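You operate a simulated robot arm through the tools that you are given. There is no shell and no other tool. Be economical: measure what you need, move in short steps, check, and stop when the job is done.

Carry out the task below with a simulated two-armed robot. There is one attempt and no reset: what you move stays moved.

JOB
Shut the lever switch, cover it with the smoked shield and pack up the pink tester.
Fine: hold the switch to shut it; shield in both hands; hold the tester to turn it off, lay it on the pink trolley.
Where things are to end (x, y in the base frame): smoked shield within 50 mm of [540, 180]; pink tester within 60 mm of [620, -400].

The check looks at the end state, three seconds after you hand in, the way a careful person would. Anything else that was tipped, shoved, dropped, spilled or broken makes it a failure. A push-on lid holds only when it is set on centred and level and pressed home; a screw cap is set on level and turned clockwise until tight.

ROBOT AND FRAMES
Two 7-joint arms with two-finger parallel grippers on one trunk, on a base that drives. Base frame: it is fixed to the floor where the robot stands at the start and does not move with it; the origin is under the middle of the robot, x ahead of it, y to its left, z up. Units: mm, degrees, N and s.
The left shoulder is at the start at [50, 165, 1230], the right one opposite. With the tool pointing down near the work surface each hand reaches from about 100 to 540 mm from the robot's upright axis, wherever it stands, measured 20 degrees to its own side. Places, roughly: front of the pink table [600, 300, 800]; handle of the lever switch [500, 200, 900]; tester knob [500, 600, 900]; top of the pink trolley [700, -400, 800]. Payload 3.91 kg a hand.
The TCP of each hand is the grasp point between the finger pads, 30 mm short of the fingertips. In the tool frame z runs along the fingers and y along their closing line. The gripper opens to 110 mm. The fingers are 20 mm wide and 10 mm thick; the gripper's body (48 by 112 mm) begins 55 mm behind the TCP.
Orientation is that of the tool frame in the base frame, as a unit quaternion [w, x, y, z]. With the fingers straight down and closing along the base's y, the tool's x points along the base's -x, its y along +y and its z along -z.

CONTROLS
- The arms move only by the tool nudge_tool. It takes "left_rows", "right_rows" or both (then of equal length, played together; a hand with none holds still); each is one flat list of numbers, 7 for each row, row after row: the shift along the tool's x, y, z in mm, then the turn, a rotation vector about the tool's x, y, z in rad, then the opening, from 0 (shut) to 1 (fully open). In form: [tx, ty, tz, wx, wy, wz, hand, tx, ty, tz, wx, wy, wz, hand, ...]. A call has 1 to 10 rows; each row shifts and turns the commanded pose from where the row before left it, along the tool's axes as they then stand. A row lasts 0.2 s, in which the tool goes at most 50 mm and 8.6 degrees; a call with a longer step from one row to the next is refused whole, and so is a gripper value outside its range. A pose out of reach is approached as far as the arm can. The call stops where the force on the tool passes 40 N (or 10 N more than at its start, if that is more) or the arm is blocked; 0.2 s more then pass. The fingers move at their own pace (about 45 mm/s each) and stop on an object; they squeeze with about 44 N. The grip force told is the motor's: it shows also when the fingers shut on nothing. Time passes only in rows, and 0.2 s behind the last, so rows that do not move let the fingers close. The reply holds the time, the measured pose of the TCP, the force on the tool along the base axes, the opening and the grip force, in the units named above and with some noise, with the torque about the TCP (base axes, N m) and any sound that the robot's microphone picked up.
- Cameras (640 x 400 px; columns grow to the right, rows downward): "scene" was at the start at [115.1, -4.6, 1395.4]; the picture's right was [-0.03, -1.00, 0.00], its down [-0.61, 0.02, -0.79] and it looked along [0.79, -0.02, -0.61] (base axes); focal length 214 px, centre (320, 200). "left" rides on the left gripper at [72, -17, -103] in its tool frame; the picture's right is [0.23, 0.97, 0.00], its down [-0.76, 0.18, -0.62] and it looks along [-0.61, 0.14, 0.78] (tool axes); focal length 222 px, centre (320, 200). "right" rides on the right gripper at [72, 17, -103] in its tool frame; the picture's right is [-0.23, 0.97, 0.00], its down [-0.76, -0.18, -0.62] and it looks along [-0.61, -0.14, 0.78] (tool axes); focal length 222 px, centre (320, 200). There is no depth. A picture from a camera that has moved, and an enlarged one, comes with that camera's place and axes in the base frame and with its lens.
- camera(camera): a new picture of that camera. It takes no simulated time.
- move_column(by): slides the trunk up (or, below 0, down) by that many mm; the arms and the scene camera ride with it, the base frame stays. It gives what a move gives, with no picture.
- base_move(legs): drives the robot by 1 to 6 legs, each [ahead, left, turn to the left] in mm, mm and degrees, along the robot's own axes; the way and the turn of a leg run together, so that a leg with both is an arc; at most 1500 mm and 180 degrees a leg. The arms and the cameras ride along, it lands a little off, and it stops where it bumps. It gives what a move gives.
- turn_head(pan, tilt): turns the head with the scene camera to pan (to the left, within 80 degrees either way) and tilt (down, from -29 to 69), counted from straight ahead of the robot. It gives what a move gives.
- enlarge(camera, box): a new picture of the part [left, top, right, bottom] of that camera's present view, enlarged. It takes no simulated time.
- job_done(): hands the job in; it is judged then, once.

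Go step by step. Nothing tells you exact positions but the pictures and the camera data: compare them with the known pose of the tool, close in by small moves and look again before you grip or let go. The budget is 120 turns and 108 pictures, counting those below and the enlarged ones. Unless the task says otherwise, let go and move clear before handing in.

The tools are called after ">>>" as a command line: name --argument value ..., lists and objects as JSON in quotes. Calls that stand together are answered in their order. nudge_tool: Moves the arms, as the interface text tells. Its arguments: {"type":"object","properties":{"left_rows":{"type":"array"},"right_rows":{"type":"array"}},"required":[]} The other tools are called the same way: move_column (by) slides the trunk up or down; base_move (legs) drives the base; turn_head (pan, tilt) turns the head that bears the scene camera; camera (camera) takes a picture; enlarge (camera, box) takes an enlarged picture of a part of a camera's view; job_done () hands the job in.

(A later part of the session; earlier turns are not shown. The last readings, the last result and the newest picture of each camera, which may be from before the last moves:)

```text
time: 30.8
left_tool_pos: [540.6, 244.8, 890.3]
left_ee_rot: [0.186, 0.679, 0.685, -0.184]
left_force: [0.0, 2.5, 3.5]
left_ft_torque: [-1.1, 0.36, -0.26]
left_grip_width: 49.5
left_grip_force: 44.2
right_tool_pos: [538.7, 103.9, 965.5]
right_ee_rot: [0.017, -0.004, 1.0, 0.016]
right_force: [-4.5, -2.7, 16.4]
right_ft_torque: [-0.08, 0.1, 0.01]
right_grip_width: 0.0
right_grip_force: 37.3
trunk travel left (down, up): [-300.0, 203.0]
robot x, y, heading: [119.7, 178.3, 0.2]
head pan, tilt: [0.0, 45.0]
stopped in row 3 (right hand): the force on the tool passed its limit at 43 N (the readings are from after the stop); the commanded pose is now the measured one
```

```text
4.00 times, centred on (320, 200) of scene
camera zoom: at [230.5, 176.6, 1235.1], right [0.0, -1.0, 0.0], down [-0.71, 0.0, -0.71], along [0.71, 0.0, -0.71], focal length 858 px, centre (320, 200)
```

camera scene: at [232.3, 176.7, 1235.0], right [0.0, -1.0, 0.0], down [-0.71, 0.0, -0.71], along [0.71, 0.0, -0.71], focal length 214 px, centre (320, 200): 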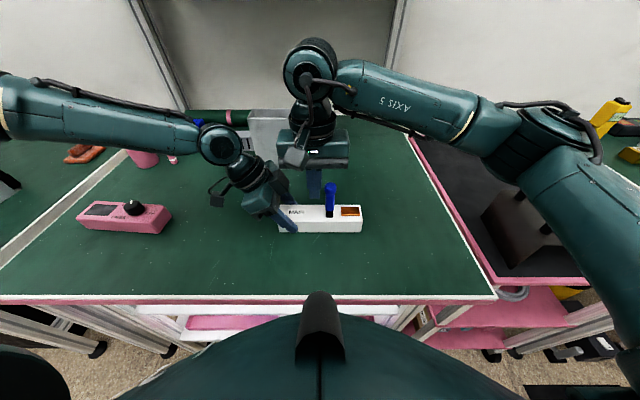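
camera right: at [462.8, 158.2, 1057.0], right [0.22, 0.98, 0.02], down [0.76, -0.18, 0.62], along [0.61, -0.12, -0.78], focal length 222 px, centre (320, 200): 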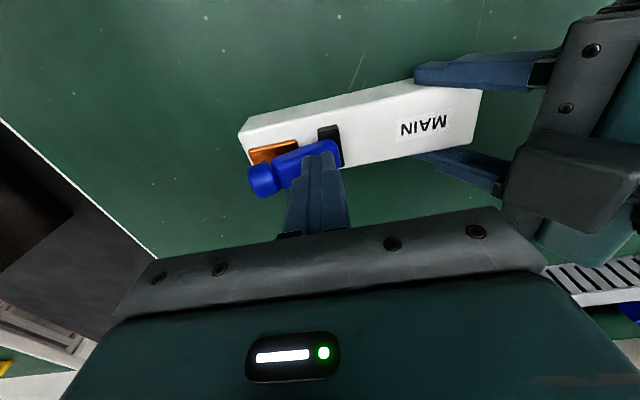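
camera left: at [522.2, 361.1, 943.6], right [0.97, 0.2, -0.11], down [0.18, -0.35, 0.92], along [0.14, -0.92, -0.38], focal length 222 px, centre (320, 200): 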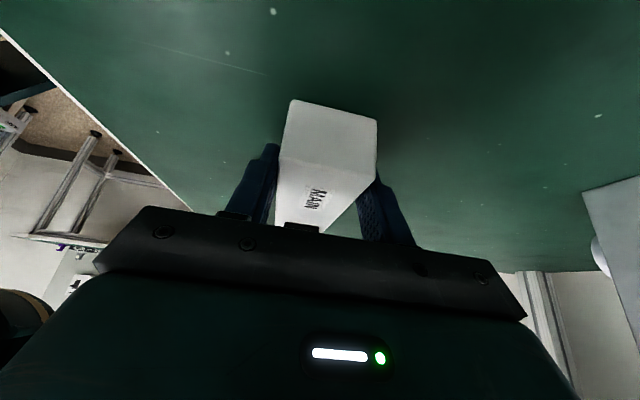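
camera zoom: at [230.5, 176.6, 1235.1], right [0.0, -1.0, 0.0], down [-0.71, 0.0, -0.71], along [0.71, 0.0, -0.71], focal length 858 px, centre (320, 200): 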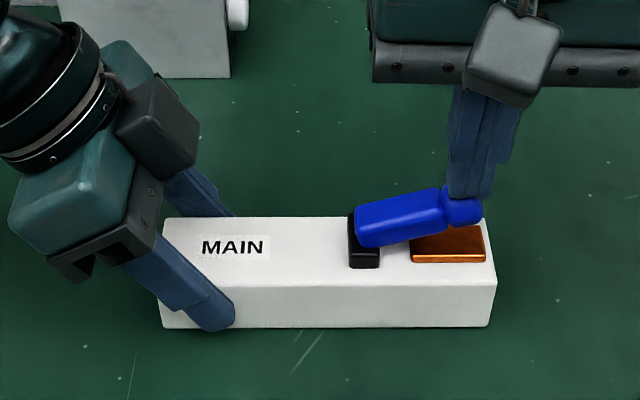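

It doesn't move further at over 40 N. I'll lift off and compare with the earlier close-up to judge whether this is its end stop.

>>> nudge_tool --right_rows '[0, 0, -20, 0, 0, 0, 0, 0, -10, -20, 0, 0, 0, 0, 0, -25, -20, 0, 0, 0, 0, 0, -25, 0, 0, 0, 0, 0]'

>>> enlarge --camera "scene" --box '[310, 180, 380, 224]'

>>> camera --camera "right"

```text
time: 31.8
left_tool_pos: [541.4, 245.1, 890.2]
left_ee_rot: [0.184, 0.679, 0.687, -0.183]
left_force: [-0.8, -3.7, 8.5]
left_ft_torque: [-0.5, -0.06, 0.02]
left_grip_width: 49.6
left_grip_force: 43.8
right_tool_pos: [537.2, 40.5, 1021.9]
right_ee_rot: [0.015, -0.003, 1.0, 0.016]
right_force: [0.4, -0.6, 0.4]
right_ft_torque: [0.05, -0.03, 0.0]
right_grip_width: 0.2
right_grip_force: 37.9
trunk travel left (down, up): [-300.0, 203.0]
robot x, y, heading: [121.7, 177.1, -0.4]
head pan, tilt: [0.0, 45.0]
```

```text
9.09 times, centred on (345, 202) of scene
camera zoom: at [231.7, 175.8, 1235.1], right [0.0, -1.0, 0.0], down [-0.71, 0.0, -0.71], along [0.71, 0.0, -0.71], focal length 1950 px, centre (93, 182)
```

zoom: 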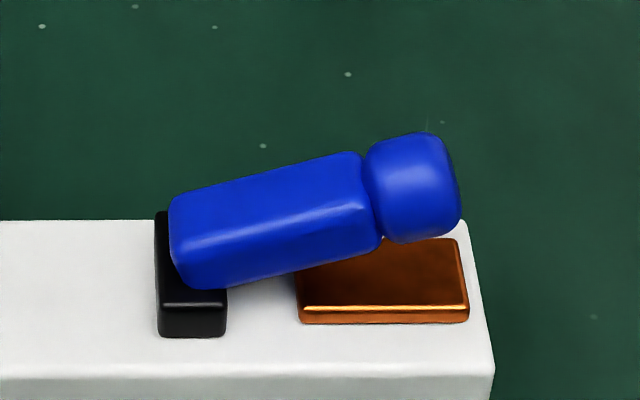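

```text
72 pictures are left
camera right: at [462.1, 54.0, 1124.7], right [0.22, 0.97, 0.04], down [0.74, -0.19, 0.64], along [0.63, -0.11, -0.77], focal length 222 px, centre (320, 200)
```

right: 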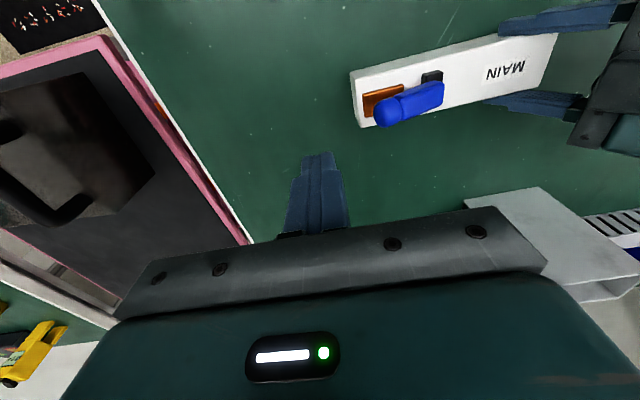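

The lever is unmoved between presses and stays put, so it's at its end stop, over the copper. I'll release the switch, retreat the left hand upward and raise both hands.

>>> nudge_tool --left_rows '[0, 0, 0, 0, 0, 0, 1, 0, 0, 0, 0, 0, 0, 1, 0, 0, 0, 0, 0, 0, 1, 0, 0, 0, 0, 0, 0, 1, -10, 0, -17, 0, 0, 0, 1, -15, 0, -26, 0, 0, 0, 1, -15, 0, -26, 0, 0, 0, 1, -15, 0, -26, 0, 0, 0, 1, -15, 0, -26, 0, 0, 0, 1, -15, 0, -26, 0, 0, 0, 1]' --right_rows '[0, 0, -20, 0, 0, 0, 0, 0, 0, -20, 0, 0, 0, 0, 0, 0, -20, 0, 0, 0, 0, 0, 0, -20, 0, 0, 0, 0, 0, 0, -20, 0, 0, 0, 0, 0, 0, 0, 0, 0, 0, 0, 0, 0, 0, 0, 0, 0, 1, 0, 0, 0, 0, 0, 0, 1, 0, 0, 0, 0, 0, 0, 1, 0, 0, 0, 0, 0, 0, 1]'

>>> nudge_tool --left_rows '[12, 0, 0, 0, 0.13, 0, 1, 12, 0, 0, 0, 0.13, 0, 1, 12, 0, 0, 0, 0.13, 0, 1, 12, 0, 0, 0, 0.13, 0, 1, 0, 0, 0, 0, 0, -0.15, 1, 0, 0, 0, 0, 0, -0.15, 1, 0, 0, 0, 0, 0, -0.15, 1, 0, 0, 0, 0, 0, -0.15, 1, 0, 0, 0, 0, 0, -0.15, 1, 0, 0, 0, 0, 0, -0.15, 1]'

>>> nudge_tool --left_rows '[0, 0, 0, 0, 0, -0.15, 1, 0, 0, 0, 0, 0, -0.15, 1, 0, 0, 0, 0, 0, -0.15, 1, 0, 0, 0, 0, 0, -0.15, 1, 0, 0, 0, 0, 0, -0.071, 1]'

>>> enlarge --camera "scene" --box '[240, 150, 400, 250]'

```text
time: 34.0
left_tool_pos: [539.7, 245.3, 1059.6]
left_ee_rot: [0.184, 0.679, 0.686, -0.184]
left_force: [0.0, -0.5, 0.4]
left_ft_torque: [0.0, -0.01, -0.02]
left_grip_width: 110.1
left_grip_force: 0.0
right_tool_pos: [536.0, 38.3, 1120.2]
right_ee_rot: [0.015, -0.004, 1.0, 0.014]
right_force: [0.4, 0.0, 0.9]
right_ft_torque: [-0.04, 0.0, 0.01]
right_grip_width: 86.4
right_grip_force: 0.0
trunk travel left (down, up): [-300.0, 203.0]
robot x, y, heading: [121.0, 178.5, 0.1]
head pan, tilt: [0.0, 45.0]
```

```text
time: 36.2
left_tool_pos: [541.0, 289.8, 1044.4]
left_ee_rot: [0.0, 0.323, 0.946, -0.004]
left_force: [0.3, 0.1, 0.4]
left_ft_torque: [-0.02, 0.0, -0.01]
left_grip_width: 109.9
left_grip_force: 0.1
right_tool_pos: [534.2, 38.9, 1121.9]
right_ee_rot: [0.014, -0.004, 1.0, 0.014]
right_force: [-0.1, 0.0, -0.3]
right_ft_torque: [0.01, 0.01, 0.0]
right_grip_width: 110.0
right_grip_force: 0.1
trunk travel left (down, up): [-300.0, 203.0]
robot x, y, heading: [122.0, 179.2, 0.3]
head pan, tilt: [0.0, 45.0]
```

```text
time: 37.4
left_tool_pos: [541.6, 290.3, 1044.6]
left_ee_rot: [-0.001, -0.006, 1.0, -0.002]
left_force: [-1.3, -0.5, 0.5]
left_ft_torque: [-0.01, 0.0, 0.02]
left_grip_width: 110.0
left_grip_force: 0.1
right_tool_pos: [534.5, 37.9, 1121.2]
right_ee_rot: [0.014, -0.004, 1.0, 0.015]
right_force: [0.0, 0.0, 0.0]
right_ft_torque: [-0.01, -0.03, 0.0]
right_grip_width: 110.0
right_grip_force: 0.0
trunk travel left (down, up): [-300.0, 203.0]
robot x, y, heading: [123.8, 179.2, -0.1]
head pan, tilt: [0.0, 45.0]
```

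```text
4.00 times, centred on (320, 200) of scene
camera zoom: at [232.3, 176.1, 1235.0], right [0.0, -1.0, 0.0], down [-0.71, 0.0, -0.71], along [0.71, 0.0, -0.71], focal length 858 px, centre (320, 200)
```

zoom: 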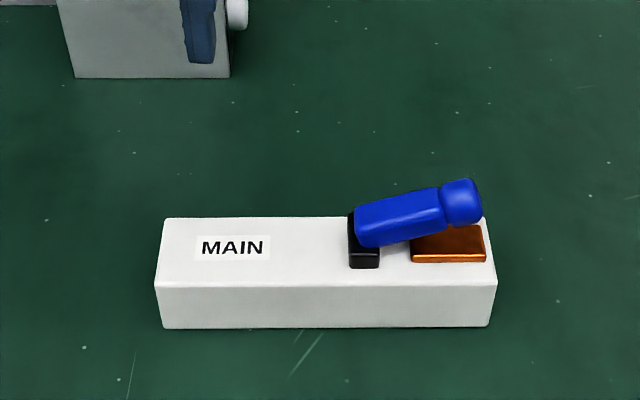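

The switch is shut and standing free (body centre y≈173). Now I'll back off and drive right to face the trolley with the shield.

>>> base_move --legs '[[-130, 0, 0], [0, -590, 0]]'

>>> camera --camera "scene"

>>> camera --camera "left"

>>> camera --camera "right"

```text
time: 43.9
left_tool_pos: [410.4, -299.5, 1044.0]
left_ee_rot: [-0.001, -0.004, 1.0, -0.002]
left_force: [-0.2, 0.3, 0.0]
left_ft_torque: [0.01, 0.01, 0.0]
left_grip_width: 110.3
left_grip_force: 0.1
right_tool_pos: [403.4, -552.2, 1121.6]
right_ee_rot: [0.013, -0.001, 1.0, 0.015]
right_force: [0.1, 0.5, 0.2]
right_ft_torque: [-0.04, 0.02, 0.02]
right_grip_width: 110.0
right_grip_force: 0.0
trunk travel left (down, up): [-300.0, 203.0]
robot x, y, heading: [-8.3, -408.9, -0.2]
head pan, tilt: [0.0, 45.0]
```

```text
70 pictures are left
camera scene: at [100.9, -412.9, 1235.0], right [0.0, -1.0, 0.0], down [-0.71, 0.0, -0.71], along [0.71, 0.0, -0.71], focal length 214 px, centre (320, 200)
```

scene: 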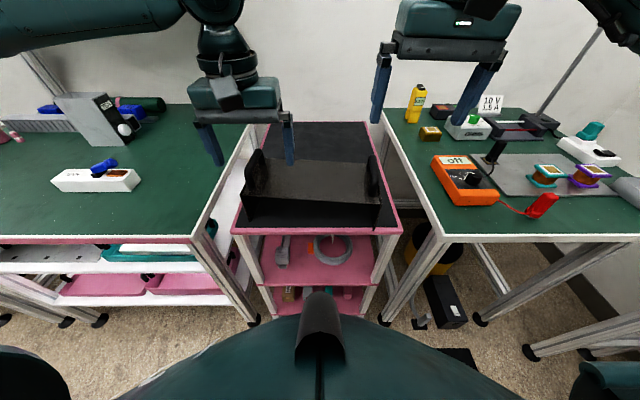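

```text
69 pictures are left
camera left: at [337.2, -316.2, 1147.3], right [-0.23, 0.97, -0.01], down [0.76, 0.19, 0.62], along [0.61, 0.14, -0.78], focal length 222 px, centre (320, 200)
```

left: 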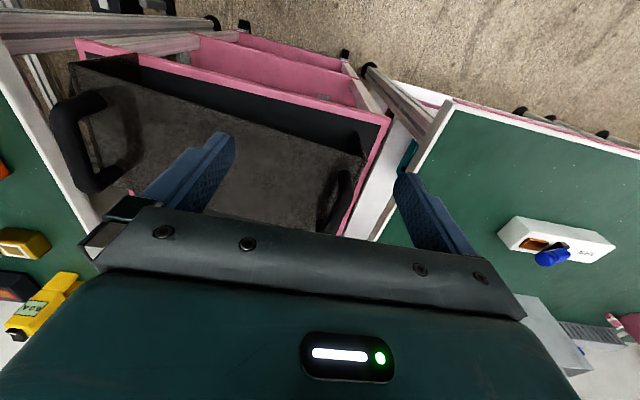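

```text
68 pictures are left
camera right: at [328.1, -539.3, 1224.2], right [0.22, 0.97, 0.04], down [0.74, -0.19, 0.64], along [0.63, -0.12, -0.77], focal length 222 px, centre (320, 200)
```

right: 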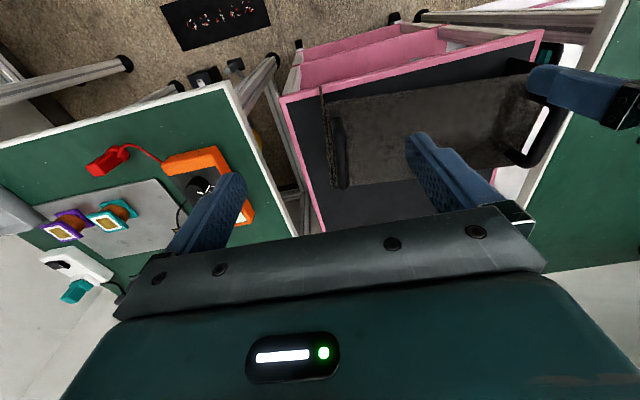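

I'm facing the trolley and can see the shield with a handle at each end. I'll enlarge to locate the handles.

>>> enlarge --camera "scene" --box '[230, 130, 400, 236]'

>>> enlarge --camera "left" --box '[40, 40, 400, 240]'

>>> enlarge --camera "right" --box '[290, 40, 590, 220]'

```text
3.76 times, centred on (315, 183) of scene
camera zoom: at [100.9, -412.9, 1235.0], right [0.0, -1.0, 0.0], down [-0.71, 0.0, -0.71], along [0.71, 0.0, -0.71], focal length 807 px, centre (339, 264)
```

zoom: 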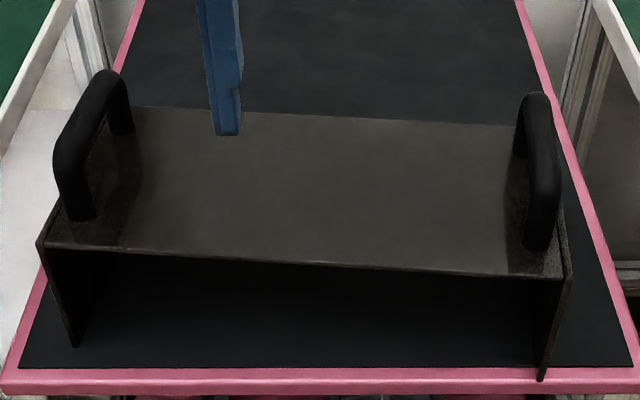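

```text
1.78 times, centred on (220, 140) of left
camera zoom: at [337.2, -316.2, 1147.3], right [-0.23, 0.97, -0.01], down [0.76, 0.19, 0.62], along [0.61, 0.14, -0.78], focal length 395 px, centre (498, 307)
```

zoom: 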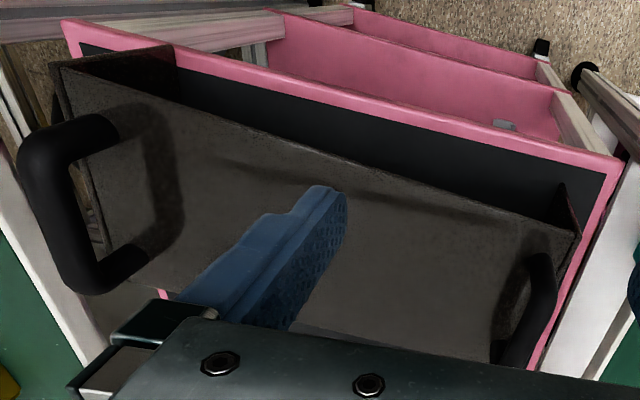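

```text
2.13 times, centred on (440, 130) of right
camera zoom: at [328.1, -539.3, 1224.2], right [0.22, 0.97, 0.04], down [0.74, -0.19, 0.64], along [0.63, -0.12, -0.77], focal length 474 px, centre (64, 349)
```

zoom: 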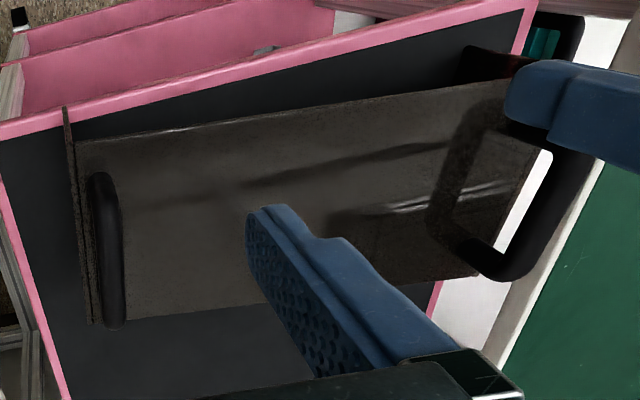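

I put the shield's top at z≈900, the trolley top at z≈800, and the handle bars at about (500, -261, 950) and (485, -534, 950). The shield is yawed a few degrees. I'll drive 95 mm closer with the hands above the handles and re-measure.

>>> nudge_tool --left_rows '[0, 19, -20, 0, 0, 0, 1, 0, 19, -20, 0, 0, 0, 1]' --right_rows '[0, 8, 20, -0.028, 0, 0.0, 1, 0, 8, 20, 0, 0, 0, 1]'

>>> base_move --legs '[[95, 0, 0]]'

>>> camera --camera "scene"

>>> camera --camera "left"

>>> camera --camera "right"

```text
time: 44.5
left_tool_pos: [409.7, -261.3, 1084.1]
left_ee_rot: [-0.002, -0.003, 1.0, -0.003]
left_force: [-0.1, -0.1, 0.1]
left_ft_torque: [-0.03, -0.01, 0.0]
left_grip_width: 109.7
left_grip_force: 0.1
right_tool_pos: [402.6, -533.7, 1082.3]
right_ee_rot: [0.014, -0.002, 0.999, 0.029]
right_force: [-0.4, -0.5, 0.2]
right_ft_torque: [0.01, -0.01, -0.01]
right_grip_width: 110.1
right_grip_force: 0.0
trunk travel left (down, up): [-300.0, 203.0]
robot x, y, heading: [-9.4, -410.0, -0.0]
head pan, tilt: [0.0, 45.0]
```

```text
time: 45.7
left_tool_pos: [504.7, -262.4, 1083.1]
left_ee_rot: [0.0, -0.002, 1.0, -0.003]
left_force: [-0.5, 0.7, -0.4]
left_ft_torque: [0.01, 0.01, -0.01]
left_grip_width: 110.0
left_grip_force: 0.2
right_tool_pos: [499.1, -535.6, 1081.9]
right_ee_rot: [0.014, -0.003, 0.999, 0.029]
right_force: [0.0, -0.5, -0.4]
right_ft_torque: [-0.01, 0.02, -0.01]
right_grip_width: 109.8
right_grip_force: 0.0
trunk travel left (down, up): [-300.0, 203.0]
robot x, y, heading: [87.4, -410.3, -0.2]
head pan, tilt: [0.0, 45.0]
```

```text
64 pictures are left
camera scene: at [195.3, -413.2, 1234.9], right [0.0, -1.0, 0.0], down [-0.71, 0.0, -0.71], along [0.71, 0.0, -0.71], focal length 214 px, centre (320, 200)
```

scene: 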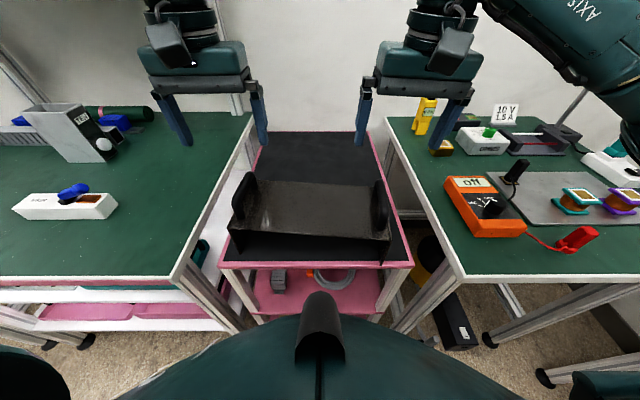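

```text
63 pictures are left
camera left: at [431.1, -278.8, 1186.9], right [-0.23, 0.97, -0.01], down [0.76, 0.19, 0.62], along [0.6, 0.14, -0.78], focal length 222 px, centre (320, 200)
```

left: 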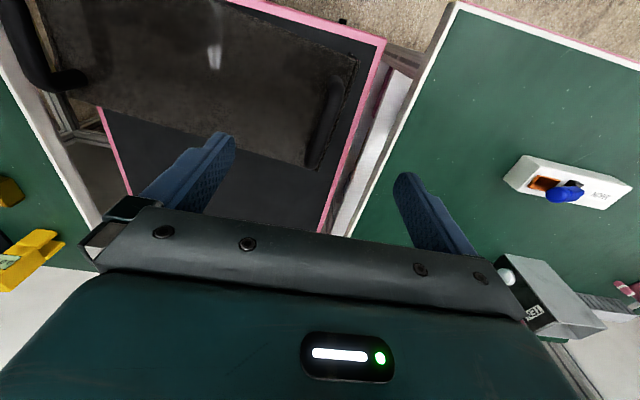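

```text
62 pictures are left
camera right: at [423.2, -525.2, 1185.4], right [0.22, 0.97, 0.06], down [0.74, -0.21, 0.63], along [0.63, -0.09, -0.77], focal length 222 px, centre (320, 200)
```

right: 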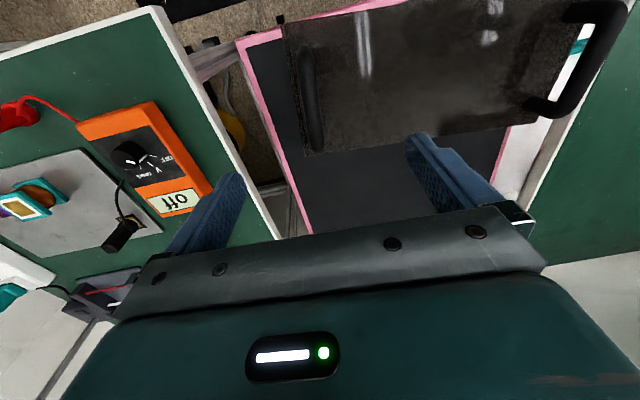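

The handle bars come out at about (508, -259, 950) on the left and (484, -530, 950) on the right, with a shield yaw of about -5°. I'll straighten the right tool, yaw both grippers to match and lower to just above the bars.

>>> nudge_tool --left_rows '[-3, 2, 20, -0.006, 0, 0.089, 1, 0, 0, 20, 0, 0, 0, 1, 0, 0, 20, 0, 0, 0, 1, 0, 0, 20, 0, 0, 0, 1]' --right_rows '[15, 5, 20, 0.058, 0.028, 0.006, 1, 0, 0, 20, 0, 0, 0.089, 1, 0, 0, 20, 0, 0, 0, 1, 0, 0, 20, 0, 0, 0, 1]'

>>> camera --camera "left"

>>> camera --camera "right"

>>> enlarge --camera "scene" --box '[210, 110, 410, 235]'

```text
time: 46.7
left_tool_pos: [508.0, -261.2, 1003.6]
left_ee_rot: [0.001, 0.042, 0.999, 0.0]
left_force: [0.3, 0.0, -0.1]
left_ft_torque: [-0.05, -0.03, -0.02]
left_grip_width: 110.1
left_grip_force: 0.1
right_tool_pos: [482.6, -528.7, 1001.0]
right_ee_rot: [0.0, 0.046, 0.999, 0.0]
right_force: [0.1, -0.6, 0.2]
right_ft_torque: [-0.01, 0.02, 0.01]
right_grip_width: 109.9
right_grip_force: 0.1
trunk travel left (down, up): [-300.0, 203.0]
robot x, y, heading: [83.4, -412.1, -0.1]
head pan, tilt: [0.0, 45.0]
```

```text
61 pictures are left
camera left: at [432.2, -271.1, 1107.0], right [-0.15, 0.99, 0.0], down [0.77, 0.11, 0.62], along [0.62, 0.09, -0.78], focal length 222 px, centre (320, 200)
```

left: 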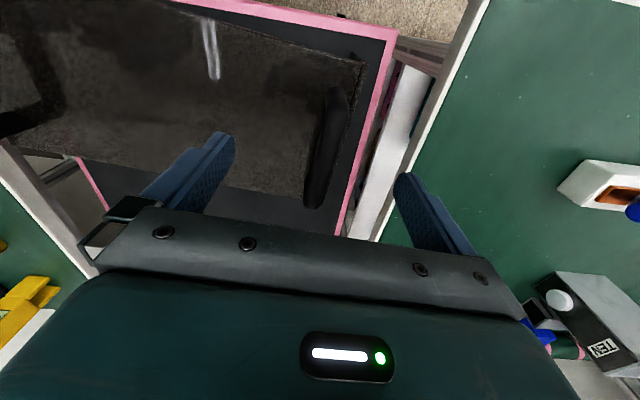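

```text
60 pictures are left
camera right: at [412.8, -506.1, 1106.5], right [0.31, 0.95, 0.0], down [0.74, -0.25, 0.62], along [0.59, -0.2, -0.78], focal length 222 px, centre (320, 200)
```

right: 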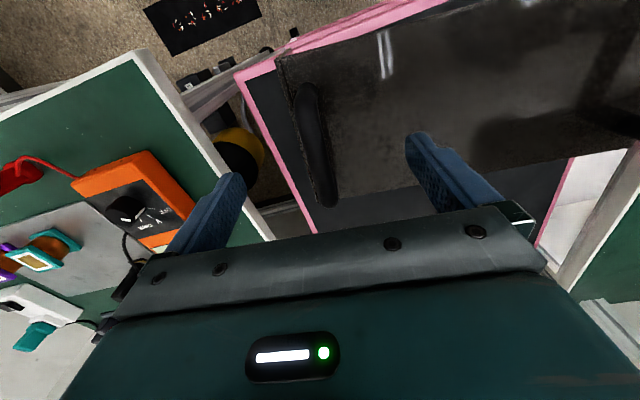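

```text
3.20 times, centred on (310, 172) of scene
camera zoom: at [194.7, -413.2, 1235.0], right [0.0, -1.0, 0.0], down [-0.71, 0.0, -0.71], along [0.71, 0.0, -0.71], focal length 686 px, centre (352, 288)
```

zoom: 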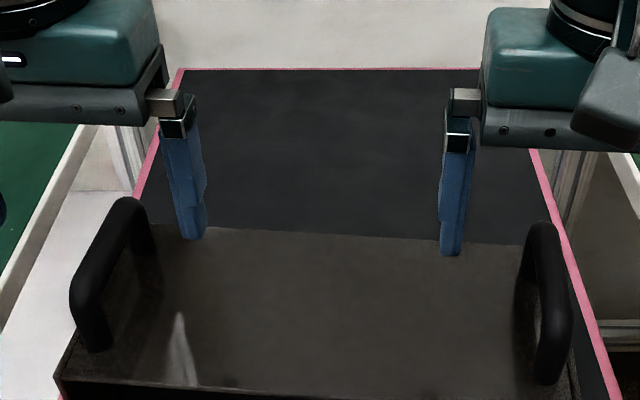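

Alignment is good: bar centres are about (512, -259) and (488, -531). I'll lower 51 mm so the pads straddle the bars, then look before closing.

>>> nudge_tool --left_rows '[-4, 1, 15, 0, 0, 0, 1, 0, 0, 18, 0, 0, 0, 1, 0, 0, 18, 0, 0, 0, 1]' --right_rows '[-4, -2, 15, 0, 0, 0, 1, 0, 0, 18, 0, 0, 0, 1, 0, 0, 18, 0, 0, 0, 1]'

>>> enlarge --camera "scene" --box '[210, 130, 410, 255]'

>>> camera --camera "left"

>>> camera --camera "right"

```text
time: 47.5
left_tool_pos: [510.4, -260.8, 954.1]
left_ee_rot: [0.001, 0.041, 0.999, -0.001]
left_force: [0.7, 0.2, 0.6]
left_ft_torque: [0.02, 0.0, 0.03]
left_grip_width: 109.9
left_grip_force: 0.0
right_tool_pos: [487.3, -530.9, 950.9]
right_ee_rot: [0.001, 0.045, 0.999, 0.0]
right_force: [-0.1, -0.3, -0.5]
right_ft_torque: [0.01, -0.02, -0.04]
right_grip_width: 110.0
right_grip_force: 0.1
trunk travel left (down, up): [-300.0, 203.0]
robot x, y, heading: [84.3, -410.5, -0.3]
head pan, tilt: [0.0, 45.0]
```

```text
3.20 times, centred on (310, 192) of scene
camera zoom: at [194.6, -413.2, 1235.1], right [0.0, -1.0, 0.0], down [-0.71, 0.0, -0.71], along [0.71, 0.0, -0.71], focal length 686 px, centre (352, 224)
```

zoom: 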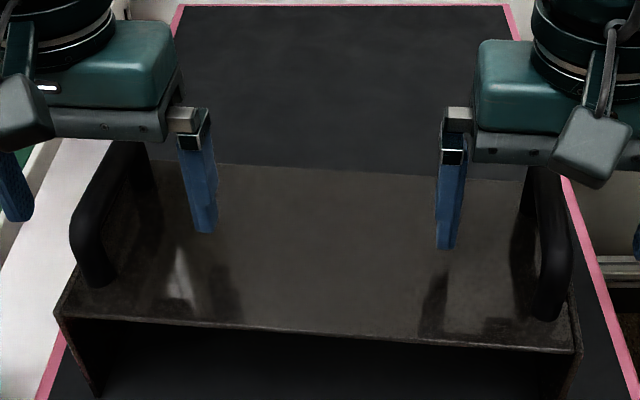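

```text
57 pictures are left
camera left: at [436.1, -270.1, 1056.2], right [-0.15, 0.99, 0.0], down [0.77, 0.11, 0.62], along [0.62, 0.09, -0.78], focal length 222 px, centre (320, 200)
```

left: 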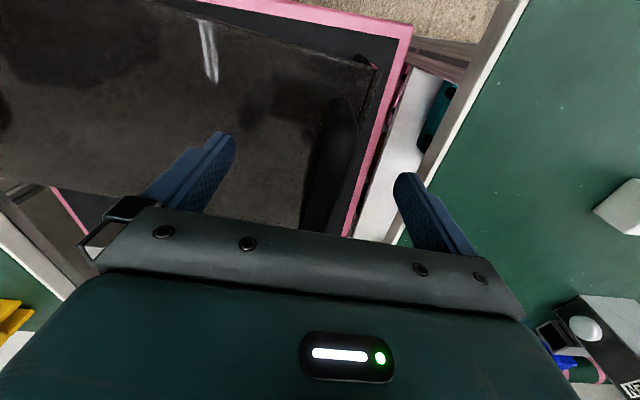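

```text
56 pictures are left
camera right: at [416.5, -509.1, 1055.1], right [0.31, 0.95, 0.0], down [0.74, -0.25, 0.62], along [0.59, -0.2, -0.78], focal length 222 px, centre (320, 200)
```

right: 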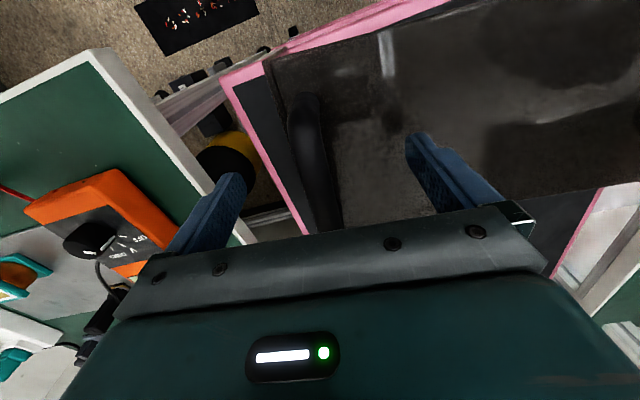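

Both bars lie between the fingers. Closing both hands together.

>>> nudge_tool --left_rows '[0, 0, 0, 0, 0, 0, 0, 0, 0, 0, 0, 0, 0, 0, 0, 0, 0, 0, 0, 0, 0, 0, 0, 0, 0, 0, 0, 0, 0, 0, 0, 0, 0, 0, 0, 0, 0, 0, 0, 0, 0, 0, 0, 0, 0, 0, 0, 0, 0]' --right_rows '[0, 0, 0, 0, 0, 0, 0, 0, 0, 0, 0, 0, 0, 0, 0, 0, 0, 0, 0, 0, 0, 0, 0, 0, 0, 0, 0, 0, 0, 0, 0, 0, 0, 0, 0, 0, 0, 0, 0, 0, 0, 0, 0, 0, 0, 0, 0, 0, 0]'

>>> move_column --by 20

>>> camera --camera "scene"

```text
time: 49.3
left_tool_pos: [511.1, -255.5, 953.2]
left_ee_rot: [-0.001, 0.04, 0.999, 0.006]
left_force: [-0.8, 2.0, 0.3]
left_ft_torque: [-0.01, -0.01, -0.42]
left_grip_width: 17.3
left_grip_force: 43.8
right_tool_pos: [486.7, -535.2, 951.7]
right_ee_rot: [0.0, 0.048, 0.999, -0.006]
right_force: [-1.0, -1.3, 1.3]
right_ft_torque: [-0.07, 0.05, 0.04]
right_grip_width: 17.6
right_grip_force: 44.6
trunk travel left (down, up): [-300.0, 203.0]
robot x, y, heading: [82.7, -413.0, -0.3]
head pan, tilt: [0.0, 45.0]
stopped in row 7 (left hand): the force on the tool passed its limit at 41 N (the readings are from after the stop); the commanded pose is now the measured one
```

```text
time: 49.9
left_tool_pos: [510.8, -255.0, 972.7]
left_ee_rot: [-0.001, 0.04, 0.999, 0.006]
left_force: [-1.7, 1.3, -1.7]
left_ft_torque: [-0.03, 0.04, -0.5]
left_grip_width: 17.3
left_grip_force: 44.4
right_tool_pos: [487.2, -534.6, 971.3]
right_ee_rot: [-0.001, 0.048, 0.999, -0.007]
right_force: [0.8, -1.5, -2.9]
right_ft_torque: [-0.06, 0.08, 0.16]
right_grip_width: 17.6
right_grip_force: 44.1
trunk travel left (down, up): [-320.0, 183.0]
robot x, y, heading: [84.3, -414.7, -0.4]
head pan, tilt: [0.0, 45.0]
```

```text
55 pictures are left
camera scene: at [195.0, -413.2, 1255.0], right [0.0, -1.0, 0.0], down [-0.71, 0.0, -0.71], along [0.71, 0.0, -0.71], focal length 214 px, centre (320, 200)
```

scene: 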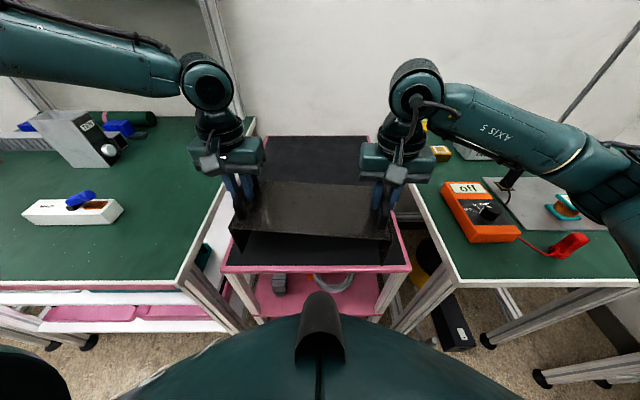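

The shield is held by both hands and lifted cleanly. I'll raise it well clear with the trunk, drive left in front of the switch and straighten its yaw.

>>> move_column --by 165

>>> base_move --legs '[[0, 530, 0], [0, 0, 5]]'

>>> camera --camera "scene"

>>> camera --camera "left"

```text
time: 51.8
left_tool_pos: [510.2, -255.2, 1137.2]
left_ee_rot: [-0.001, 0.04, 0.999, 0.005]
left_force: [-0.2, 4.3, -2.6]
left_ft_torque: [0.06, 0.04, -0.55]
left_grip_width: 17.2
left_grip_force: 44.3
right_tool_pos: [488.2, -534.8, 1135.2]
right_ee_rot: [0.0, 0.048, 0.999, -0.007]
right_force: [1.5, -2.8, -2.0]
right_ft_torque: [0.0, -0.01, 0.03]
right_grip_width: 17.2
right_grip_force: 43.8
trunk travel left (down, up): [-485.0, 18.0]
robot x, y, heading: [82.8, -408.0, -0.0]
head pan, tilt: [0.0, 45.0]
```

```text
time: 57.5
left_tool_pos: [498.6, 310.1, 1137.8]
left_ee_rot: [-0.002, -0.004, 1.0, 0.004]
left_force: [-2.2, 6.9, -1.4]
left_ft_torque: [0.04, 0.06, -0.53]
left_grip_width: 16.9
left_grip_force: 44.1
right_tool_pos: [498.1, 30.2, 1136.4]
right_ee_rot: [0.0, 0.004, 1.0, -0.006]
right_force: [1.1, -5.8, -1.3]
right_ft_torque: [-0.08, 0.06, 0.04]
right_grip_width: 17.3
right_grip_force: 44.3
trunk travel left (down, up): [-485.0, 18.0]
robot x, y, heading: [88.8, 120.5, 4.7]
head pan, tilt: [0.0, 45.0]
```

```text
54 pictures are left
camera scene: at [196.7, 126.5, 1420.0], right [0.08, -1.0, 0.0], down [-0.7, -0.06, -0.71], along [0.7, 0.06, -0.71], focal length 214 px, centre (320, 200)
```

scene: 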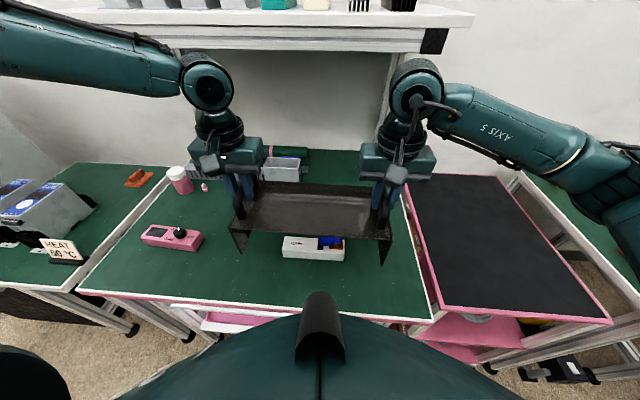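

```text
53 pictures are left
camera left: at [425.6, 292.1, 1240.8], right [-0.23, 0.97, 0.01], down [0.76, 0.18, 0.62], along [0.6, 0.15, -0.78], focal length 222 px, centre (320, 200)
```

left: 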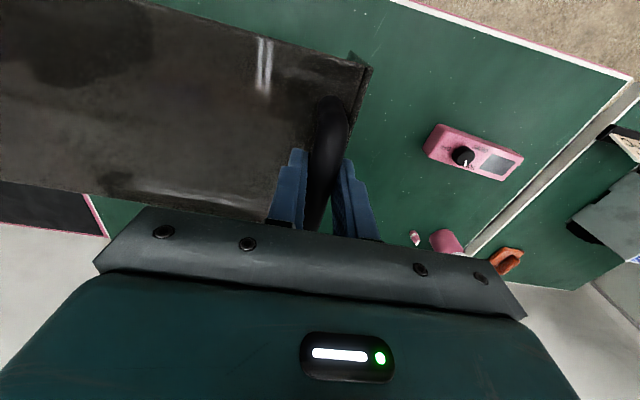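

The shield is now level at yaw ≈0 with its centre at (498, 170). I'll extend both arms 42 mm forward and lower most of the way.

>>> nudge_tool --left_rows '[-14, 0, 0, 0, 0, 0, 0, -14, 0, 0, 0, 0, 0, 0, -14, 0, 0, 0, 0, 0, 0]' --right_rows '[-14, 0, 0, 0, 0, 0, 0, -14, 0, 0, 0, 0, 0, 0, -14, 0, 0, 0, 0, 0, 0]'

>>> move_column --by -105

>>> camera --camera "scene"

>>> enlarge --camera "scene" --box '[220, 150, 420, 275]'

```text
time: 58.3
left_tool_pos: [540.5, 308.8, 1137.4]
left_ee_rot: [-0.001, -0.003, 1.0, 0.005]
left_force: [-2.0, -2.9, -1.8]
left_ft_torque: [-0.02, -0.05, -0.32]
left_grip_width: 17.2
left_grip_force: 44.3
right_tool_pos: [540.8, 30.6, 1134.1]
right_ee_rot: [-0.001, 0.004, 1.0, -0.004]
right_force: [2.3, 1.8, -1.7]
right_ft_torque: [0.07, 0.1, 0.09]
right_grip_width: 17.4
right_grip_force: 44.2
trunk travel left (down, up): [-485.0, 18.0]
robot x, y, heading: [87.6, 120.3, 4.5]
head pan, tilt: [0.0, 45.0]
```

```text
time: 59.6
left_tool_pos: [539.8, 310.3, 1033.5]
left_ee_rot: [-0.001, -0.003, 1.0, 0.004]
left_force: [-1.9, -6.8, -2.2]
left_ft_torque: [-0.02, 0.1, -0.45]
left_grip_width: 17.3
left_grip_force: 44.1
right_tool_pos: [540.6, 30.0, 1031.1]
right_ee_rot: [-0.001, 0.004, 1.0, -0.006]
right_force: [1.5, 6.8, -2.6]
right_ft_torque: [0.05, -0.04, 0.07]
right_grip_width: 17.4
right_grip_force: 44.4
trunk travel left (down, up): [-380.0, 123.0]
robot x, y, heading: [84.6, 120.3, 4.9]
head pan, tilt: [0.0, 45.0]
```

```text
52 pictures are left
camera scene: at [196.5, 126.0, 1315.1], right [0.08, -1.0, 0.0], down [-0.7, -0.06, -0.71], along [0.7, 0.06, -0.71], focal length 214 px, centre (320, 200)
```

scene: 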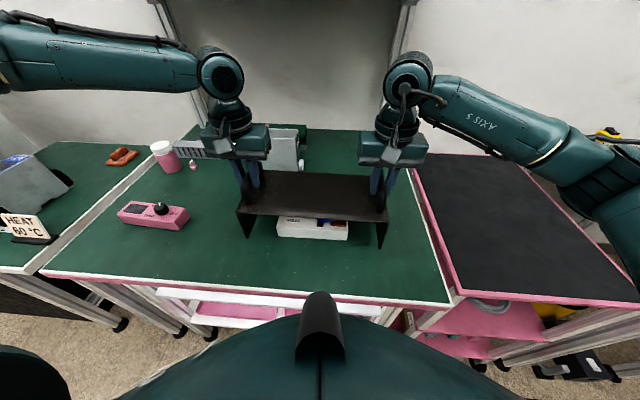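

```text
3.20 times, centred on (320, 212) of scene
camera zoom: at [196.5, 126.0, 1315.1], right [0.08, -1.0, 0.0], down [-0.7, -0.06, -0.71], along [0.7, 0.06, -0.71], focal length 686 px, centre (320, 160)
```

zoom: 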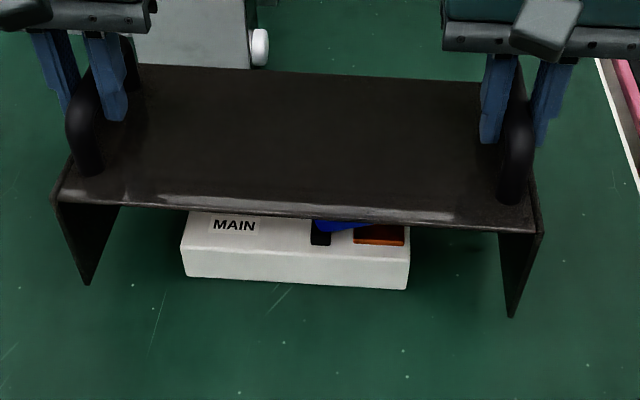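

The switch sits centrally under the shield. Lowering slowly until it rests on the table.

>>> nudge_tool --left_rows '[0, 0, 5, 0, 0, 0, 0, 0, 0, 5, 0, 0, 0, 0, 0, 0, 5, 0, 0, 0, 0, 0, 0, 4, 0, 0, 0, 0, 0, 0, 3, 0, 0, 0, 0, 0, 0, 3, 0, 0, 0, 0, 0, 0, 2, 0, 0, 0, 0, 0, 0, 2, 0, 0, 0, 0]' --right_rows '[0, 0, 5, 0, 0, 0, 0, 0, 0, 5, 0, 0, 0, 0, 0, 0, 5, 0, 0, 0, 0, 0, 0, 4, 0, 0, 0, 0, 0, 0, 3, 0, 0, 0, 0, 0, 0, 3, 0, 0, 0, 0, 0, 0, 2, 0, 0, 0, 0, 0, 0, 2, 0, 0, 0, 0]'

>>> enlarge --camera "scene" --box '[220, 150, 420, 275]'

```text
time: 61.4
left_tool_pos: [539.5, 309.3, 1002.1]
left_ee_rot: [-0.001, -0.003, 1.0, 0.004]
left_force: [-2.0, -15.5, -2.2]
left_ft_torque: [-0.2, -0.02, -0.36]
left_grip_width: 17.5
left_grip_force: 44.3
right_tool_pos: [540.6, 30.4, 1001.2]
right_ee_rot: [0.001, 0.004, 1.0, -0.005]
right_force: [0.8, 15.8, -2.3]
right_ft_torque: [0.06, 0.07, 0.13]
right_grip_width: 17.1
right_grip_force: 44.3
trunk travel left (down, up): [-380.0, 123.0]
robot x, y, heading: [86.2, 122.3, 5.0]
head pan, tilt: [0.0, 45.0]
```

```text
3.20 times, centred on (320, 212) of scene
camera zoom: at [196.7, 126.0, 1315.0], right [0.08, -1.0, 0.0], down [-0.7, -0.06, -0.71], along [0.7, 0.06, -0.71], focal length 686 px, centre (320, 160)
```

zoom: 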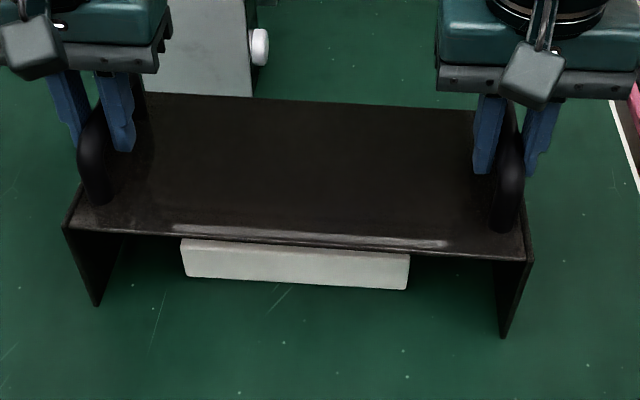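

No contact yet: vertical forces are unchanged. I'll continue in small steps.

>>> nudge_tool --left_rows '[0, 0, 2, 0, 0, 0, 0, 0, 0, 2, 0, 0, 0, 0, 0, 0, 2, 0, 0, 0, 0, 0, 0, 2, 0, 0, 0, 0, 0, 0, 2, 0, 0, 0, 0]' --right_rows '[0, 0, 2, 0, 0, 0, 0, 0, 0, 2, 0, 0, 0, 0, 0, 0, 2, 0, 0, 0, 0, 0, 0, 2, 0, 0, 0, 0, 0, 0, 2, 0, 0, 0, 0]'

>>> enlarge --camera "scene" --box '[220, 150, 420, 275]'

```text
time: 62.6
left_tool_pos: [540.7, 311.2, 1001.5]
left_ee_rot: [0.005, -0.003, 1.0, 0.004]
left_force: [-3.5, 3.8, 15.5]
left_ft_torque: [0.09, 1.08, -0.44]
left_grip_width: 17.4
left_grip_force: 43.7
right_tool_pos: [541.8, 29.8, 999.6]
right_ee_rot: [0.006, 0.006, 1.0, 0.0]
right_force: [-0.4, -2.5, 16.0]
right_ft_torque: [-0.14, 1.3, 0.18]
right_grip_width: 17.4
right_grip_force: 44.2
trunk travel left (down, up): [-380.0, 123.0]
robot x, y, heading: [83.2, 115.8, 4.7]
head pan, tilt: [0.0, 45.0]
stopped in row 5 (right hand): the force on the tool passed its limit at 42 N (the readings are from after the stop); the commanded pose is now the measured one
```

```text
3.20 times, centred on (320, 212) of scene
camera zoom: at [194.0, 126.0, 1315.0], right [0.08, -1.0, 0.0], down [-0.7, -0.06, -0.71], along [0.71, 0.06, -0.71], focal length 686 px, centre (320, 160)
```

zoom: 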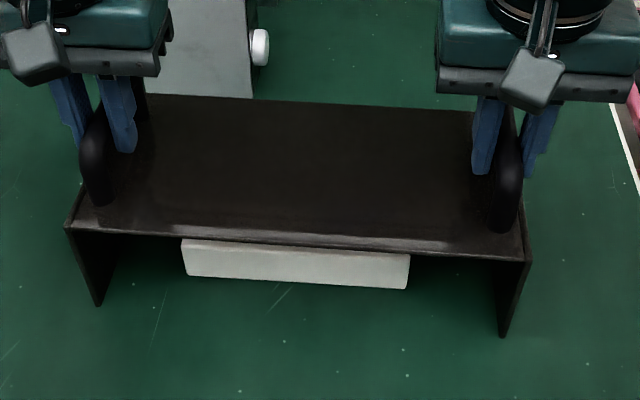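

It rests on the table; both sides contacted at the expected height. I'll ease the load, open both hands and rise straight up.

>>> nudge_tool --left_rows '[0, 0, -0.5, 0, 0, 0, 0, 0, 0, 0, 0, 0, 0, 1, 0, 0, 0, 0, 0, 0, 1, 0, 0, 0, 0, 0, 0, 1, 0, 0, 0, 0, 0, 0, 1, 0, 0, 0, 0, 0, 0, 1, 0, 0, -20, 0, 0, 0, 1, 0, 0, -30, 0, 0, 0, 1, 0, 0, -30, 0, 0, 0, 1, 0, 0, -30, 0, 0, 0, 1]' --right_rows '[0, 0, -0.5, 0, 0, 0, 0, 0, 0, 0, 0, 0, 0, 1, 0, 0, 0, 0, 0, 0, 1, 0, 0, 0, 0, 0, 0, 1, 0, 0, 0, 0, 0, 0, 1, 0, 0, 0, 0, 0, 0, 1, 0, 0, -20, 0, 0, 0, 1, 0, 0, -30, 0, 0, 0, 1, 0, 0, -30, 0, 0, 0, 1, 0, 0, -30, 0, 0, 0, 1]'

>>> camera --camera "scene"

```text
time: 64.8
left_tool_pos: [541.2, 309.5, 1108.7]
left_ee_rot: [0.005, -0.003, 1.0, 0.003]
left_force: [-0.5, 0.3, -0.4]
left_ft_torque: [0.01, -0.03, -0.01]
left_grip_width: 110.0
left_grip_force: 0.1
right_tool_pos: [543.1, 30.1, 1107.2]
right_ee_rot: [0.004, 0.005, 1.0, -0.003]
right_force: [0.0, -0.8, -0.1]
right_ft_torque: [-0.01, 0.01, 0.01]
right_grip_width: 110.0
right_grip_force: 0.0
trunk travel left (down, up): [-380.0, 123.0]
robot x, y, heading: [90.0, 120.8, 4.4]
head pan, tilt: [0.0, 45.0]
```

```text
48 pictures are left
camera scene: at [196.2, 126.1, 1315.0], right [0.08, -1.0, 0.0], down [-0.7, -0.06, -0.71], along [0.7, 0.06, -0.71], focal length 214 px, centre (320, 200)
```

scene: 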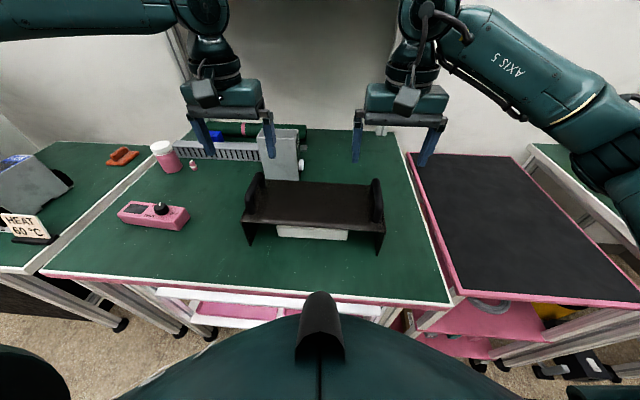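

The shield sits in place at about (540, 170), over the switch. Next I'll tuck the left hand in and drive left to face the pink tester.

>>> nudge_tool --left_rows '[0, -30, 0, 0, 0, 0, 1, 0, -30, 0, 0, 0, 0, 1, 0, -20, 0, 0, 0, 0, 1]'

>>> base_move --legs '[[-40, 0, 0], [0, 0, -4.7], [0, 480, 0]]'

>>> camera --camera "scene"

>>> camera --camera "right"

```text
time: 65.6
left_tool_pos: [512.9, 270.9, 1102.8]
left_ee_rot: [0.005, -0.004, 1.0, 0.003]
left_force: [0.1, 0.4, -0.2]
left_ft_torque: [0.0, 0.04, -0.01]
left_grip_width: 110.3
left_grip_force: 0.0
left hand out of reach, approached as far as the arm can: row 1, 2, 3
right_tool_pos: [541.8, 30.1, 1106.5]
right_ee_rot: [0.005, 0.006, 1.0, -0.002]
right_force: [0.5, -1.0, 0.2]
right_ft_torque: [0.01, 0.0, 0.0]
right_grip_width: 110.1
right_grip_force: 0.0
trunk travel left (down, up): [-380.0, 123.0]
robot x, y, heading: [86.1, 115.5, 5.0]
head pan, tilt: [0.0, 45.0]
```

```text
time: 71.3
left_tool_pos: [482.5, 712.1, 1103.4]
left_ee_rot: [0.004, 0.035, 0.999, 0.002]
left_force: [-0.8, 0.4, 0.4]
left_ft_torque: [0.02, -0.04, 0.0]
left_grip_width: 109.7
left_grip_force: 0.2
right_tool_pos: [492.7, 468.8, 1107.8]
right_ee_rot: [0.004, 0.045, 0.999, -0.003]
right_force: [-1.3, -0.1, 0.1]
right_ft_torque: [0.01, 0.05, 0.02]
right_grip_width: 110.2
right_grip_force: 0.1
trunk travel left (down, up): [-380.0, 123.0]
robot x, y, heading: [47.1, 592.8, 0.1]
head pan, tilt: [0.0, 45.0]
```

```text
47 pictures are left
camera scene: at [156.4, 591.5, 1315.0], right [0.0, -1.0, 0.0], down [-0.71, 0.0, -0.71], along [0.71, 0.0, -0.71], focal length 214 px, centre (320, 200)
```

scene: 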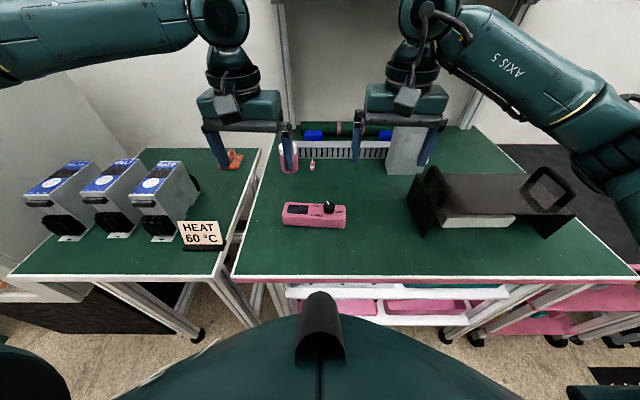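

```text
46 pictures are left
camera right: at [421.8, 491.0, 1210.9], right [0.31, 0.95, 0.0], down [0.74, -0.24, 0.63], along [0.6, -0.2, -0.78], focal length 222 px, centre (320, 200)
```

right: 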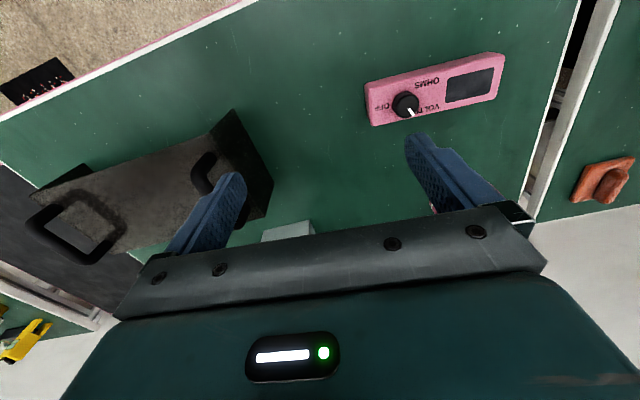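

>>> enlarge --camera "scene" --box '[270, 185, 366, 245]'

>>> enlarge --camera "right" --box '[350, 40, 526, 150]'

```text
6.67 times, centred on (318, 215) of scene
camera zoom: at [156.4, 591.5, 1315.0], right [0.0, -1.0, 0.0], down [-0.71, 0.0, -0.71], along [0.71, 0.0, -0.71], focal length 1430 px, centre (333, 100)
```

zoom: 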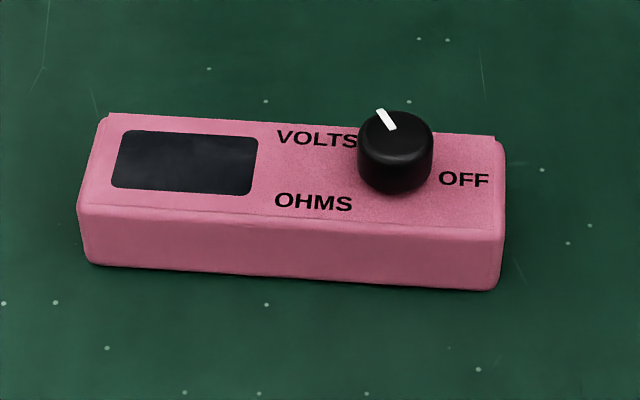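

```text
3.64 times, centred on (438, 95) of right
camera zoom: at [421.8, 491.0, 1210.9], right [0.31, 0.95, 0.0], down [0.74, -0.24, 0.63], along [0.6, -0.2, -0.78], focal length 808 px, centre (-109, 582)
```

zoom: 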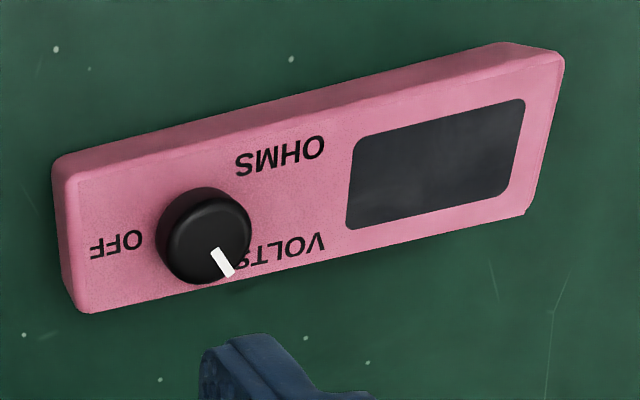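

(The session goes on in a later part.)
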